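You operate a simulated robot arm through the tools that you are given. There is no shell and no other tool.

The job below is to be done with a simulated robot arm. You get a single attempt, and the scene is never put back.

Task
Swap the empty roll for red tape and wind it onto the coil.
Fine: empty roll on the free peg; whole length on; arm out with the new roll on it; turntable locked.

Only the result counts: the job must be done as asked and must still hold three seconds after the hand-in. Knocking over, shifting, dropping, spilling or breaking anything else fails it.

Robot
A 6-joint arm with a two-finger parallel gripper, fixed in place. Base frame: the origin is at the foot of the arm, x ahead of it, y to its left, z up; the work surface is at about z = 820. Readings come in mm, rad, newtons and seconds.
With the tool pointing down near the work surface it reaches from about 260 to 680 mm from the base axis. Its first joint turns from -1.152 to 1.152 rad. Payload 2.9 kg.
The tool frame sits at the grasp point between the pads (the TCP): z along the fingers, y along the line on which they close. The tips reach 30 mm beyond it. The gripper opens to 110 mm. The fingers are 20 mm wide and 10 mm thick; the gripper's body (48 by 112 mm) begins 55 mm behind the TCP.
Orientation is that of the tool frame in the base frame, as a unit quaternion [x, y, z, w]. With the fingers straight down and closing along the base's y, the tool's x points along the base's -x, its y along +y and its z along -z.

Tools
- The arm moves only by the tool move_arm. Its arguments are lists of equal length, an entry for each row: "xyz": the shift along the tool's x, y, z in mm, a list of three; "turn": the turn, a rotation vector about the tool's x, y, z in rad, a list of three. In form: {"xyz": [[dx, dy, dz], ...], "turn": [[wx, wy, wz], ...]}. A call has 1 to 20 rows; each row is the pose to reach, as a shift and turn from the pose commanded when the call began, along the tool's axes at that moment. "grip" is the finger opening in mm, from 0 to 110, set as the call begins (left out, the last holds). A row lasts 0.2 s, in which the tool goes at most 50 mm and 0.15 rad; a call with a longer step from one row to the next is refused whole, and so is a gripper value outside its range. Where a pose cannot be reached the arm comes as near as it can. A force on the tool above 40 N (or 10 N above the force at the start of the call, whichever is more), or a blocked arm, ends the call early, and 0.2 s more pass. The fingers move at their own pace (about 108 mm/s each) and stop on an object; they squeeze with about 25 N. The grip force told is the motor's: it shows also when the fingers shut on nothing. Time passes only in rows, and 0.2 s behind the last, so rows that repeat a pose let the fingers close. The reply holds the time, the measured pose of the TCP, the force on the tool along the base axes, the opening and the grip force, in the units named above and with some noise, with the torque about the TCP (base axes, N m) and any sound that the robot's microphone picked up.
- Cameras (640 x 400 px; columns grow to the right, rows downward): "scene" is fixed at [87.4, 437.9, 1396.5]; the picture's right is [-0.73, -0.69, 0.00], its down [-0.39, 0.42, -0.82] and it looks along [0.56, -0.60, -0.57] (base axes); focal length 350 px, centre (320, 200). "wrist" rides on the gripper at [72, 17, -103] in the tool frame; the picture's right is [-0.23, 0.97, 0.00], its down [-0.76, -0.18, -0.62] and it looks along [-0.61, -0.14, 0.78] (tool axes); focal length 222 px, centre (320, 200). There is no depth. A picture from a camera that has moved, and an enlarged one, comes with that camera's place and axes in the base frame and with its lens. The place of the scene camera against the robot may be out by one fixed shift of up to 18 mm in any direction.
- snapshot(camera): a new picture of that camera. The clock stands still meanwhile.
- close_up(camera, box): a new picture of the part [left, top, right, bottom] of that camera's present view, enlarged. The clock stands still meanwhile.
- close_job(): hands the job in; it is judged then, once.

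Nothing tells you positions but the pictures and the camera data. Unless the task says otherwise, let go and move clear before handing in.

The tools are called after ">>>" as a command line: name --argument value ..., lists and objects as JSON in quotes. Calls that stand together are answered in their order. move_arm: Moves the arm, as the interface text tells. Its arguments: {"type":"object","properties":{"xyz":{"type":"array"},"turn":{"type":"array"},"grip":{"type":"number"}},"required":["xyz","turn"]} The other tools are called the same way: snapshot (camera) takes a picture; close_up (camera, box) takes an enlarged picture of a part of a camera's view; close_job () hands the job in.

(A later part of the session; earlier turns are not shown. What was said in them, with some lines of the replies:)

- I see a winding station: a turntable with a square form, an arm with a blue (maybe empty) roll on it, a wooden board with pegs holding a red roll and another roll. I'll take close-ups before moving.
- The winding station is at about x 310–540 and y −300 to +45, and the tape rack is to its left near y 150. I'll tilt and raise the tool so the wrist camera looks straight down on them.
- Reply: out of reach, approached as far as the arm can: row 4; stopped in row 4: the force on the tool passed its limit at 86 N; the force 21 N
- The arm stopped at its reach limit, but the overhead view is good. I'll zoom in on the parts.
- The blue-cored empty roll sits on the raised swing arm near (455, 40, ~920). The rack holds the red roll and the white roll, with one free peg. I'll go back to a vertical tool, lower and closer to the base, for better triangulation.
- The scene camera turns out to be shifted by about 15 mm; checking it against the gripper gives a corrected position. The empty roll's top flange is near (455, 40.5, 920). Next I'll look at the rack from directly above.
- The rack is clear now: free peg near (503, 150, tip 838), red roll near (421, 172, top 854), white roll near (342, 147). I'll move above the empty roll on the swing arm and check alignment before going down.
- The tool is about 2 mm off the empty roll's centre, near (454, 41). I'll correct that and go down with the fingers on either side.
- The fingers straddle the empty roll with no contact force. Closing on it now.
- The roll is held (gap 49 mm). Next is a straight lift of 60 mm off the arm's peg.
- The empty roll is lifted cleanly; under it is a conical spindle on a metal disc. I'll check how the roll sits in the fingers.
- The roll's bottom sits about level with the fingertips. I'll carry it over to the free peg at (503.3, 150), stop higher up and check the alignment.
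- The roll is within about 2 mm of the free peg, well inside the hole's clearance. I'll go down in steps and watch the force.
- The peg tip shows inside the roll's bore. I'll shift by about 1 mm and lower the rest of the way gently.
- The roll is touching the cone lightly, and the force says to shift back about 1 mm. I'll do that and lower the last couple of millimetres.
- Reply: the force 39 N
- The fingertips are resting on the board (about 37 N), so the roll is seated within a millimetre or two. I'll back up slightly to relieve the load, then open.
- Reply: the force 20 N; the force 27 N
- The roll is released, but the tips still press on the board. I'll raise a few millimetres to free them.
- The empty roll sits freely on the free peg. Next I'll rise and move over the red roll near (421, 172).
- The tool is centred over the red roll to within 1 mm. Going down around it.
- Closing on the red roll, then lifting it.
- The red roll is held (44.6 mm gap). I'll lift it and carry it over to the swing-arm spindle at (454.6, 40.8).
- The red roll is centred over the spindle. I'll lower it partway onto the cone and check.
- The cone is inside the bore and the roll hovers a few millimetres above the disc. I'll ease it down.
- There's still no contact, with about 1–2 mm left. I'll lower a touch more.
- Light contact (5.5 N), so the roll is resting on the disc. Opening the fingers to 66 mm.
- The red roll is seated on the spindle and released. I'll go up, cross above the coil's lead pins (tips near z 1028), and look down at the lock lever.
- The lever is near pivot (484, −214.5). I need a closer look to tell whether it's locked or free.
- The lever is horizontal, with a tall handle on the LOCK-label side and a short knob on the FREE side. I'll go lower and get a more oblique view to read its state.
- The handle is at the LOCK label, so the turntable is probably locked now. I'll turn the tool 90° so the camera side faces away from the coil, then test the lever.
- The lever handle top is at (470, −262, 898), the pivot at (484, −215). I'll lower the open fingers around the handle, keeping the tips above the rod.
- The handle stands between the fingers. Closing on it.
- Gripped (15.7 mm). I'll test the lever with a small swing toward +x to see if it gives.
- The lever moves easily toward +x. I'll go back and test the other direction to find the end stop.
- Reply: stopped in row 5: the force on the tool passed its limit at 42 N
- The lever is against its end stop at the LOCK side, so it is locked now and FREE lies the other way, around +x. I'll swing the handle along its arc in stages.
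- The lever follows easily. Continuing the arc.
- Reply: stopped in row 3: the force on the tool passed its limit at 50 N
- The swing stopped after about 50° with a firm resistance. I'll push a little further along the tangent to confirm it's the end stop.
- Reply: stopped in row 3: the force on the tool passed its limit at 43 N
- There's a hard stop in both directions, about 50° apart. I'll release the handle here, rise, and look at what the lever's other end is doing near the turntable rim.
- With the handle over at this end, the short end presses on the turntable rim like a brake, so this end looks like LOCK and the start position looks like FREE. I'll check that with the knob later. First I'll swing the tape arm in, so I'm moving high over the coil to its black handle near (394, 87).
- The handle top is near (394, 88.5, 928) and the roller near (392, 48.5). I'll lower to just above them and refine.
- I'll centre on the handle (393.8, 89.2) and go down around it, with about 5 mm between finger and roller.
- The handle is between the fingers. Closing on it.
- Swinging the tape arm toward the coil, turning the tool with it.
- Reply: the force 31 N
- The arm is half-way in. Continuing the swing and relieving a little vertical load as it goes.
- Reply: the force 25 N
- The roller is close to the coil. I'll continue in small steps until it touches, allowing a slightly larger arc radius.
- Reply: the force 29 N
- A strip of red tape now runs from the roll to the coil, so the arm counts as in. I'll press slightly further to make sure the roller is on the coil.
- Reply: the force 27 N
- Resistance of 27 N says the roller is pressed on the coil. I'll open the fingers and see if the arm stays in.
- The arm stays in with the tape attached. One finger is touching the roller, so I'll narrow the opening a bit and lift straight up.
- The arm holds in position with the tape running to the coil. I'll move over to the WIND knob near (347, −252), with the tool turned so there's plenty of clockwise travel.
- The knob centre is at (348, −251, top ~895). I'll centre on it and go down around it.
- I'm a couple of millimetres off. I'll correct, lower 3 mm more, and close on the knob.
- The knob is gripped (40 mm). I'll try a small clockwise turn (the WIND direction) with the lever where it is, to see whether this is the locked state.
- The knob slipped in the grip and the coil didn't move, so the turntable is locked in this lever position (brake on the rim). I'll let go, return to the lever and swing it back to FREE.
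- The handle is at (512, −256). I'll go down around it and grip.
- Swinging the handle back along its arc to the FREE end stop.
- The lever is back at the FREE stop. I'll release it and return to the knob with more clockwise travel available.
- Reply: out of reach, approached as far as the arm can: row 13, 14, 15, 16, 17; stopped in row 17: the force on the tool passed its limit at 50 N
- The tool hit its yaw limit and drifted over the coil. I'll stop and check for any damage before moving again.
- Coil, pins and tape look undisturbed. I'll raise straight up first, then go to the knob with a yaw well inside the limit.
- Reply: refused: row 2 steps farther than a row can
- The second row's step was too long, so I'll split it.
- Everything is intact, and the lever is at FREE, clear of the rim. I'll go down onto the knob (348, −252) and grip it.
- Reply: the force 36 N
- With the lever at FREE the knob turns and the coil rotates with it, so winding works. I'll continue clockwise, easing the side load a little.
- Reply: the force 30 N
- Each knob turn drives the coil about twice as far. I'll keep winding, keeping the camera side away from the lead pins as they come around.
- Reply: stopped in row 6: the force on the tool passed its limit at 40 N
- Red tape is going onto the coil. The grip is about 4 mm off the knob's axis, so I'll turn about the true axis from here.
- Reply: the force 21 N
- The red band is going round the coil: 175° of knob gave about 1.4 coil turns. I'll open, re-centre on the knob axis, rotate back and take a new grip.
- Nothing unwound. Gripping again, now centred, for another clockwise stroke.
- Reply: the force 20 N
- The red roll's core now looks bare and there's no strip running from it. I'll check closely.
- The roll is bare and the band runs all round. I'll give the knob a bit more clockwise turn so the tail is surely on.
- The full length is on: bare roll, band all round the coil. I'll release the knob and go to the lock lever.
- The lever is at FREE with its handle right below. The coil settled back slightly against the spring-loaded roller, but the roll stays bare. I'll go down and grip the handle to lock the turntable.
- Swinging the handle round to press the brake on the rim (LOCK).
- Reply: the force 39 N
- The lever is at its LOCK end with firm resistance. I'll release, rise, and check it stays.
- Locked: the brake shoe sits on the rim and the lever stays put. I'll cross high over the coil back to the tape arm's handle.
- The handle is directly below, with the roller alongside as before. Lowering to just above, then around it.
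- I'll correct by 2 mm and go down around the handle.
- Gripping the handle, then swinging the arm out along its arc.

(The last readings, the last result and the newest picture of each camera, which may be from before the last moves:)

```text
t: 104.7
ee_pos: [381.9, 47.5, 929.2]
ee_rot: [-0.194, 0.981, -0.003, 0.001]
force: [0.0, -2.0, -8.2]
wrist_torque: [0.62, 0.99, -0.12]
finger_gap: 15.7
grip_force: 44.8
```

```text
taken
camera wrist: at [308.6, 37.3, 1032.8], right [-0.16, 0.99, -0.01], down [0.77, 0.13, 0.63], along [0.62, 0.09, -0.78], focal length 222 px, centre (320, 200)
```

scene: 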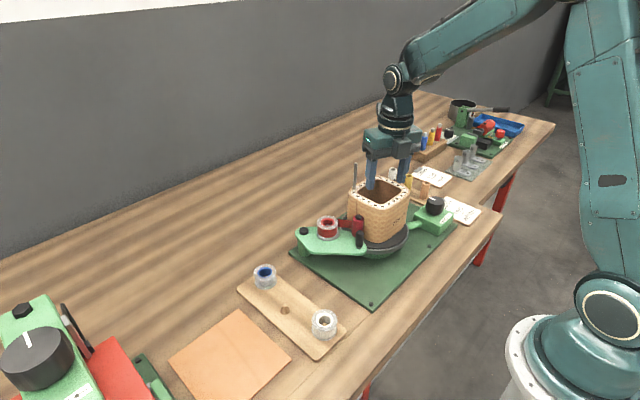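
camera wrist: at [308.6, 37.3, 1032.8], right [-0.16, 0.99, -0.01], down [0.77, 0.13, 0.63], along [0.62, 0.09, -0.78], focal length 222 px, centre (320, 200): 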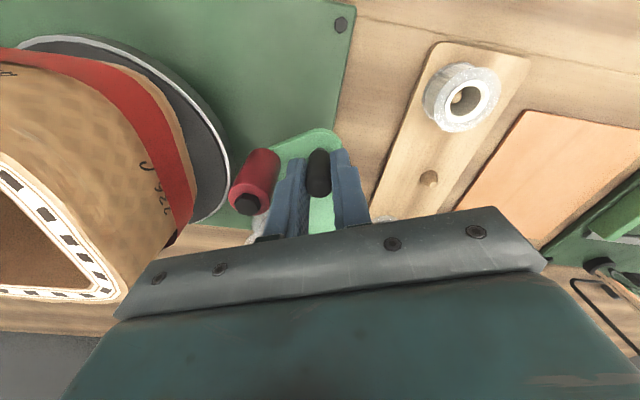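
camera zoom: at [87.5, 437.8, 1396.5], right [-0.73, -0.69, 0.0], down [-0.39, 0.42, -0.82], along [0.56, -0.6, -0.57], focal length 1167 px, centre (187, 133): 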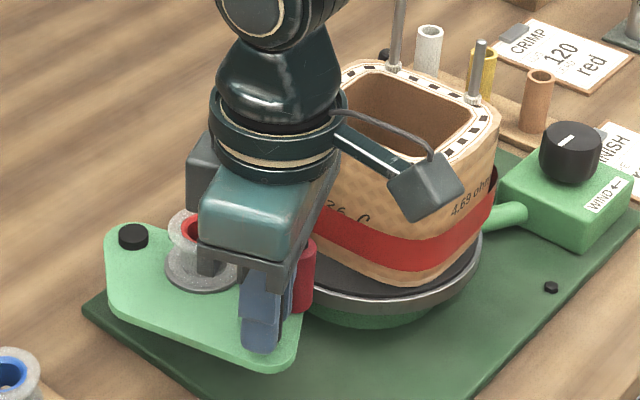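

Continuing out to the original arm-out position.

>>> move_arm --xyz '[[-3.8, 6, 0], [-8.7, 13.3, 0], [-14.1, 20.3, 0], [-20, 26.8, 0], [-26.3, 32.9, 0], [-28.8, 35.2, 0], [-28.8, 35.2, 0]]' --turn '[[0, 0, 0.07], [0, 0, 0.14], [0, 0, 0.21], [0, 0, 0.28], [0, 0, 0.35], [0, 0, 0.375], [0, 0, 0.375]]'

>>> close_up --camera "scene" --box '[270, 160, 430, 290]'

>>> snapshot --camera "wrist"

```text
t: 106.3
ee_pos: [394.6, 88.4, 927.7]
ee_rot: [-0.006, 1.0, -0.004, 0.001]
force: [-16.2, -6.5, -1.4]
wrist_torque: [0.88, -0.02, -0.12]
finger_gap: 15.7
grip_force: 45.4
```

```text
3.08 times, centred on (350, 225) of scene
camera zoom: at [87.0, 437.7, 1396.6], right [-0.73, -0.69, 0.0], down [-0.39, 0.42, -0.82], along [0.56, -0.6, -0.57], focal length 1078 px, centre (228, 123)
```

zoom: 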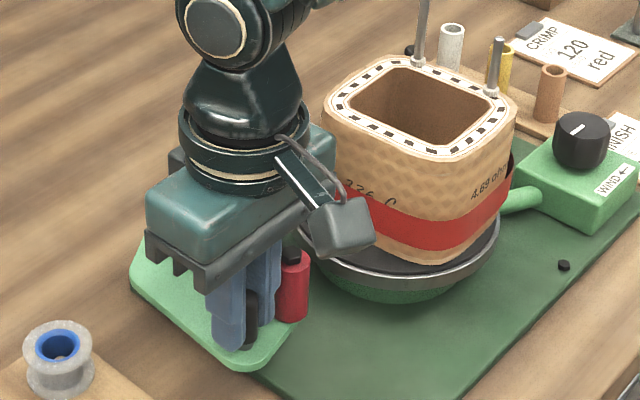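

```text
taken
camera wrist: at [321.5, 106.4, 1032.9], right [0.22, 0.98, -0.01], down [0.76, -0.16, 0.63], along [0.61, -0.14, -0.78], focal length 222 px, centre (320, 200)
```

wrist: 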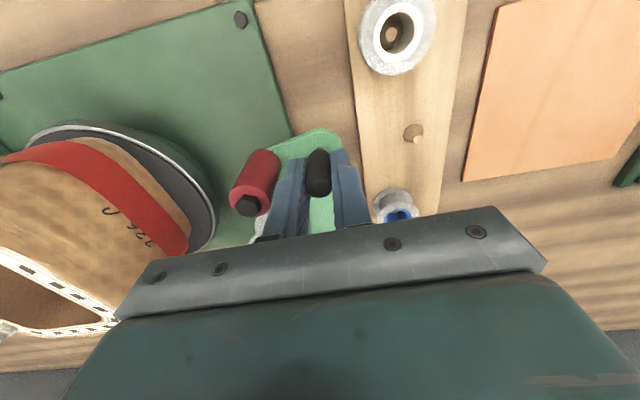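

The arm is fully out, against its stop. Opening the fingers and lifting clear.

>>> move_arm --xyz '[[0.5, 0, 0], [0.5, 0, 0], [0.5, 0, 0]]' --turn '[[0, 0, 0], [0, 0, 0], [0, 0, 0]]' --grip 24

>>> close_up --camera "wrist" --box '[230, 60, 410, 220]'

```text
t: 107.1
ee_pos: [395.5, 89.9, 929.3]
ee_rot: [-0.008, 1.0, -0.002, 0.003]
force: [0.6, -1.7, -0.5]
wrist_torque: [-0.02, 0.03, 0.0]
finger_gap: 24.2
grip_force: 0.1
```

```text
2.50 times, centred on (320, 140) of wrist
camera zoom: at [322.4, 107.2, 1033.0], right [0.21, 0.98, 0.0], down [0.76, -0.16, 0.63], along [0.61, -0.14, -0.78], focal length 555 px, centre (320, 350)
```

zoom: 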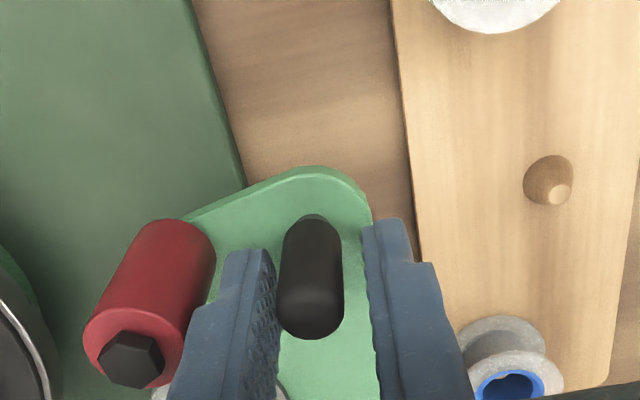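

>>> move_arm --xyz '[[0, -1.5, 0], [0, -1.5, -12], [0, -1.5, -40], [0, -1.5, -80], [0, -1.5, -120], [0, -1.5, -160], [0, -1.5, -160]]' --turn '[[0, 0, 0], [0, 0, 0], [0, 0, 0], [0, 0, 0], [0, 0, 0], [0, 0, 0], [0, 0, 0]]' --grip 24

>>> snapshot --camera "wrist"

>>> snapshot --camera "scene"

>>> close_up --camera "scene" --box '[270, 160, 430, 290]'

```text
t: 108.7
ee_pos: [394.9, 88.9, 1090.3]
ee_rot: [-0.006, 1.0, -0.003, 0.003]
force: [-0.2, 0.0, -0.1]
wrist_torque: [-0.02, -0.03, 0.03]
finger_gap: 24.1
grip_force: 0.1
```

```text
taken
camera wrist: at [321.4, 105.6, 1193.3], right [0.21, 0.98, 0.0], down [0.76, -0.16, 0.63], along [0.61, -0.14, -0.78], focal length 222 px, centre (320, 200)
```

wrist: 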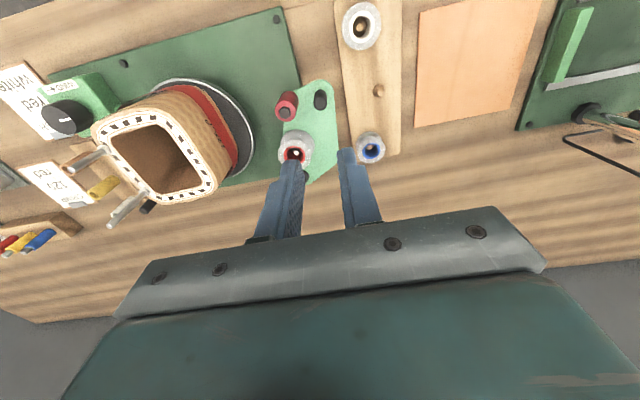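

```text
taken
```

scene: 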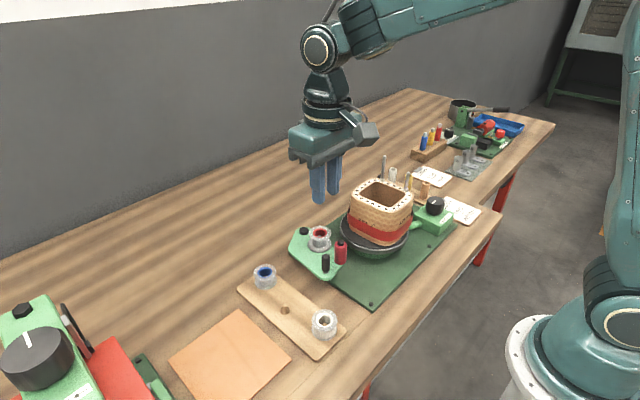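

```text
3.08 times, centred on (350, 225) of scene
camera zoom: at [87.4, 437.9, 1396.5], right [-0.73, -0.69, 0.0], down [-0.39, 0.42, -0.82], along [0.56, -0.6, -0.57], focal length 1078 px, centre (228, 123)
```

zoom: 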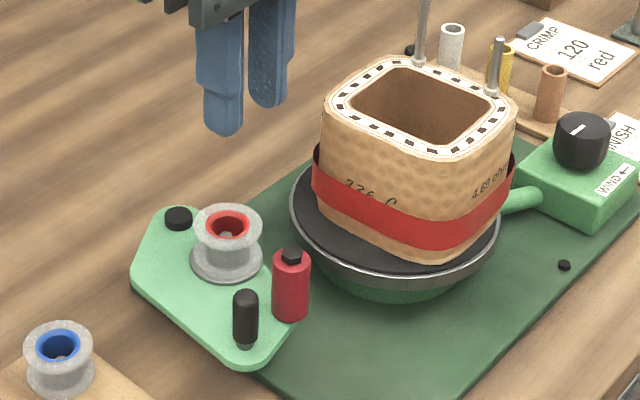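

The arm is out with the red-cored roll on it, and the coil carries the band. I'll do a last check of the lever, the empty roll on its peg and the swing arm.

>>> close_up --camera "wrist" --box '[50, 60, 250, 240]'

>>> close_up --camera "wrist" --box '[260, 60, 420, 190]'

>>> close_up --camera "scene" --box '[230, 220, 360, 340]'

>>> close_up --camera "scene" --box '[370, 150, 470, 240]'

```text
2.22 times, centred on (150, 150) of wrist
camera zoom: at [321.4, 105.6, 1193.3], right [0.21, 0.98, 0.0], down [0.76, -0.16, 0.63], along [0.61, -0.14, -0.78], focal length 494 px, centre (698, 311)
```

zoom: 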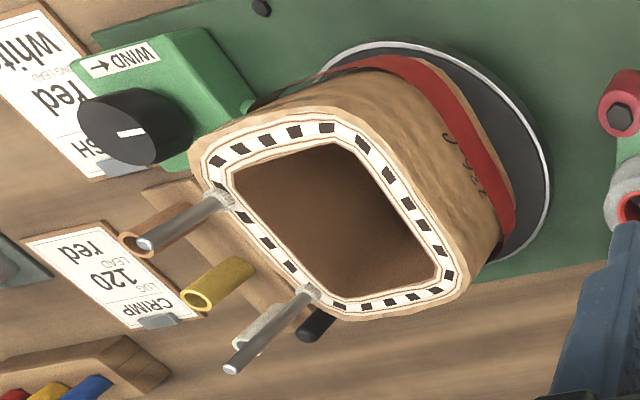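

```text
3.08 times, centred on (340, 125) of wrist
camera zoom: at [321.4, 105.6, 1193.3], right [0.21, 0.98, 0.0], down [0.76, -0.16, 0.63], along [0.61, -0.14, -0.78], focal length 684 px, centre (258, 431)
```

zoom: 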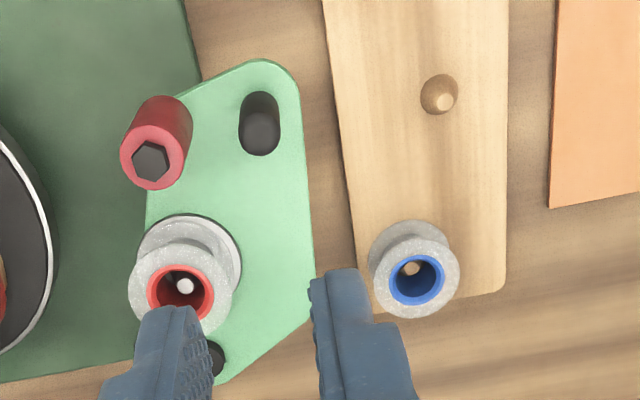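

```text
3.33 times, centred on (295, 280) of scene
camera zoom: at [87.4, 437.9, 1396.5], right [-0.73, -0.69, 0.0], down [-0.39, 0.42, -0.82], along [0.56, -0.6, -0.57], focal length 1167 px, centre (403, -67)
```

zoom: 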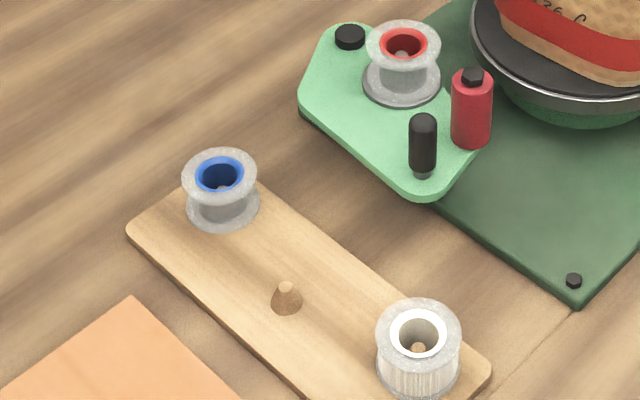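

```text
4.44 times, centred on (420, 195) of scene
camera zoom: at [87.4, 437.9, 1396.5], right [-0.73, -0.69, 0.0], down [-0.39, 0.42, -0.82], along [0.56, -0.6, -0.57], focal length 1556 px, centre (-124, 222)
```

zoom: 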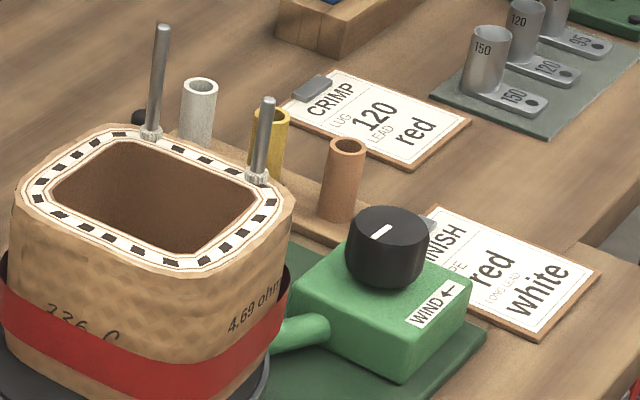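

I see everything in the asked state. The empty blue-cored roll sits on the free peg, and the red roll's whole length is on the coil. The swing arm is out with the new roll on it, and the lever holds its brake on the rim. The gripper is clear, so I'm handing in.

>>> close_job

```text
The job is handed in.
```

I see the finished station, and I've handed the job in. I haven't had the verdict, so this is from the last pictures:

- **Empty roll:** the blue-cored roll is seated on the free rack peg, near (503, 150).
- **Tape:** the red roll's core is bare and the red band runs round the coil. After I let go of the knob the coil turned back about 40°, but it stayed past the point where the roll was already bare.
- **Arm:** it is swung fully out against its stop, with the red-cored roll on its spindle.
- **Turntable:** the lever is at the end where its brake presses on the rim. I took this end as LOCK because, the first time I set it there, the knob slipped and the coil didn't move. The coil also held still while I swung the arm out.

While I was repositioning, the tool hit its rotation limit and drifted over the coil, and the move stopped at 50 N. The coil, pins and tape looked undisturbed in the pictures afterwards.
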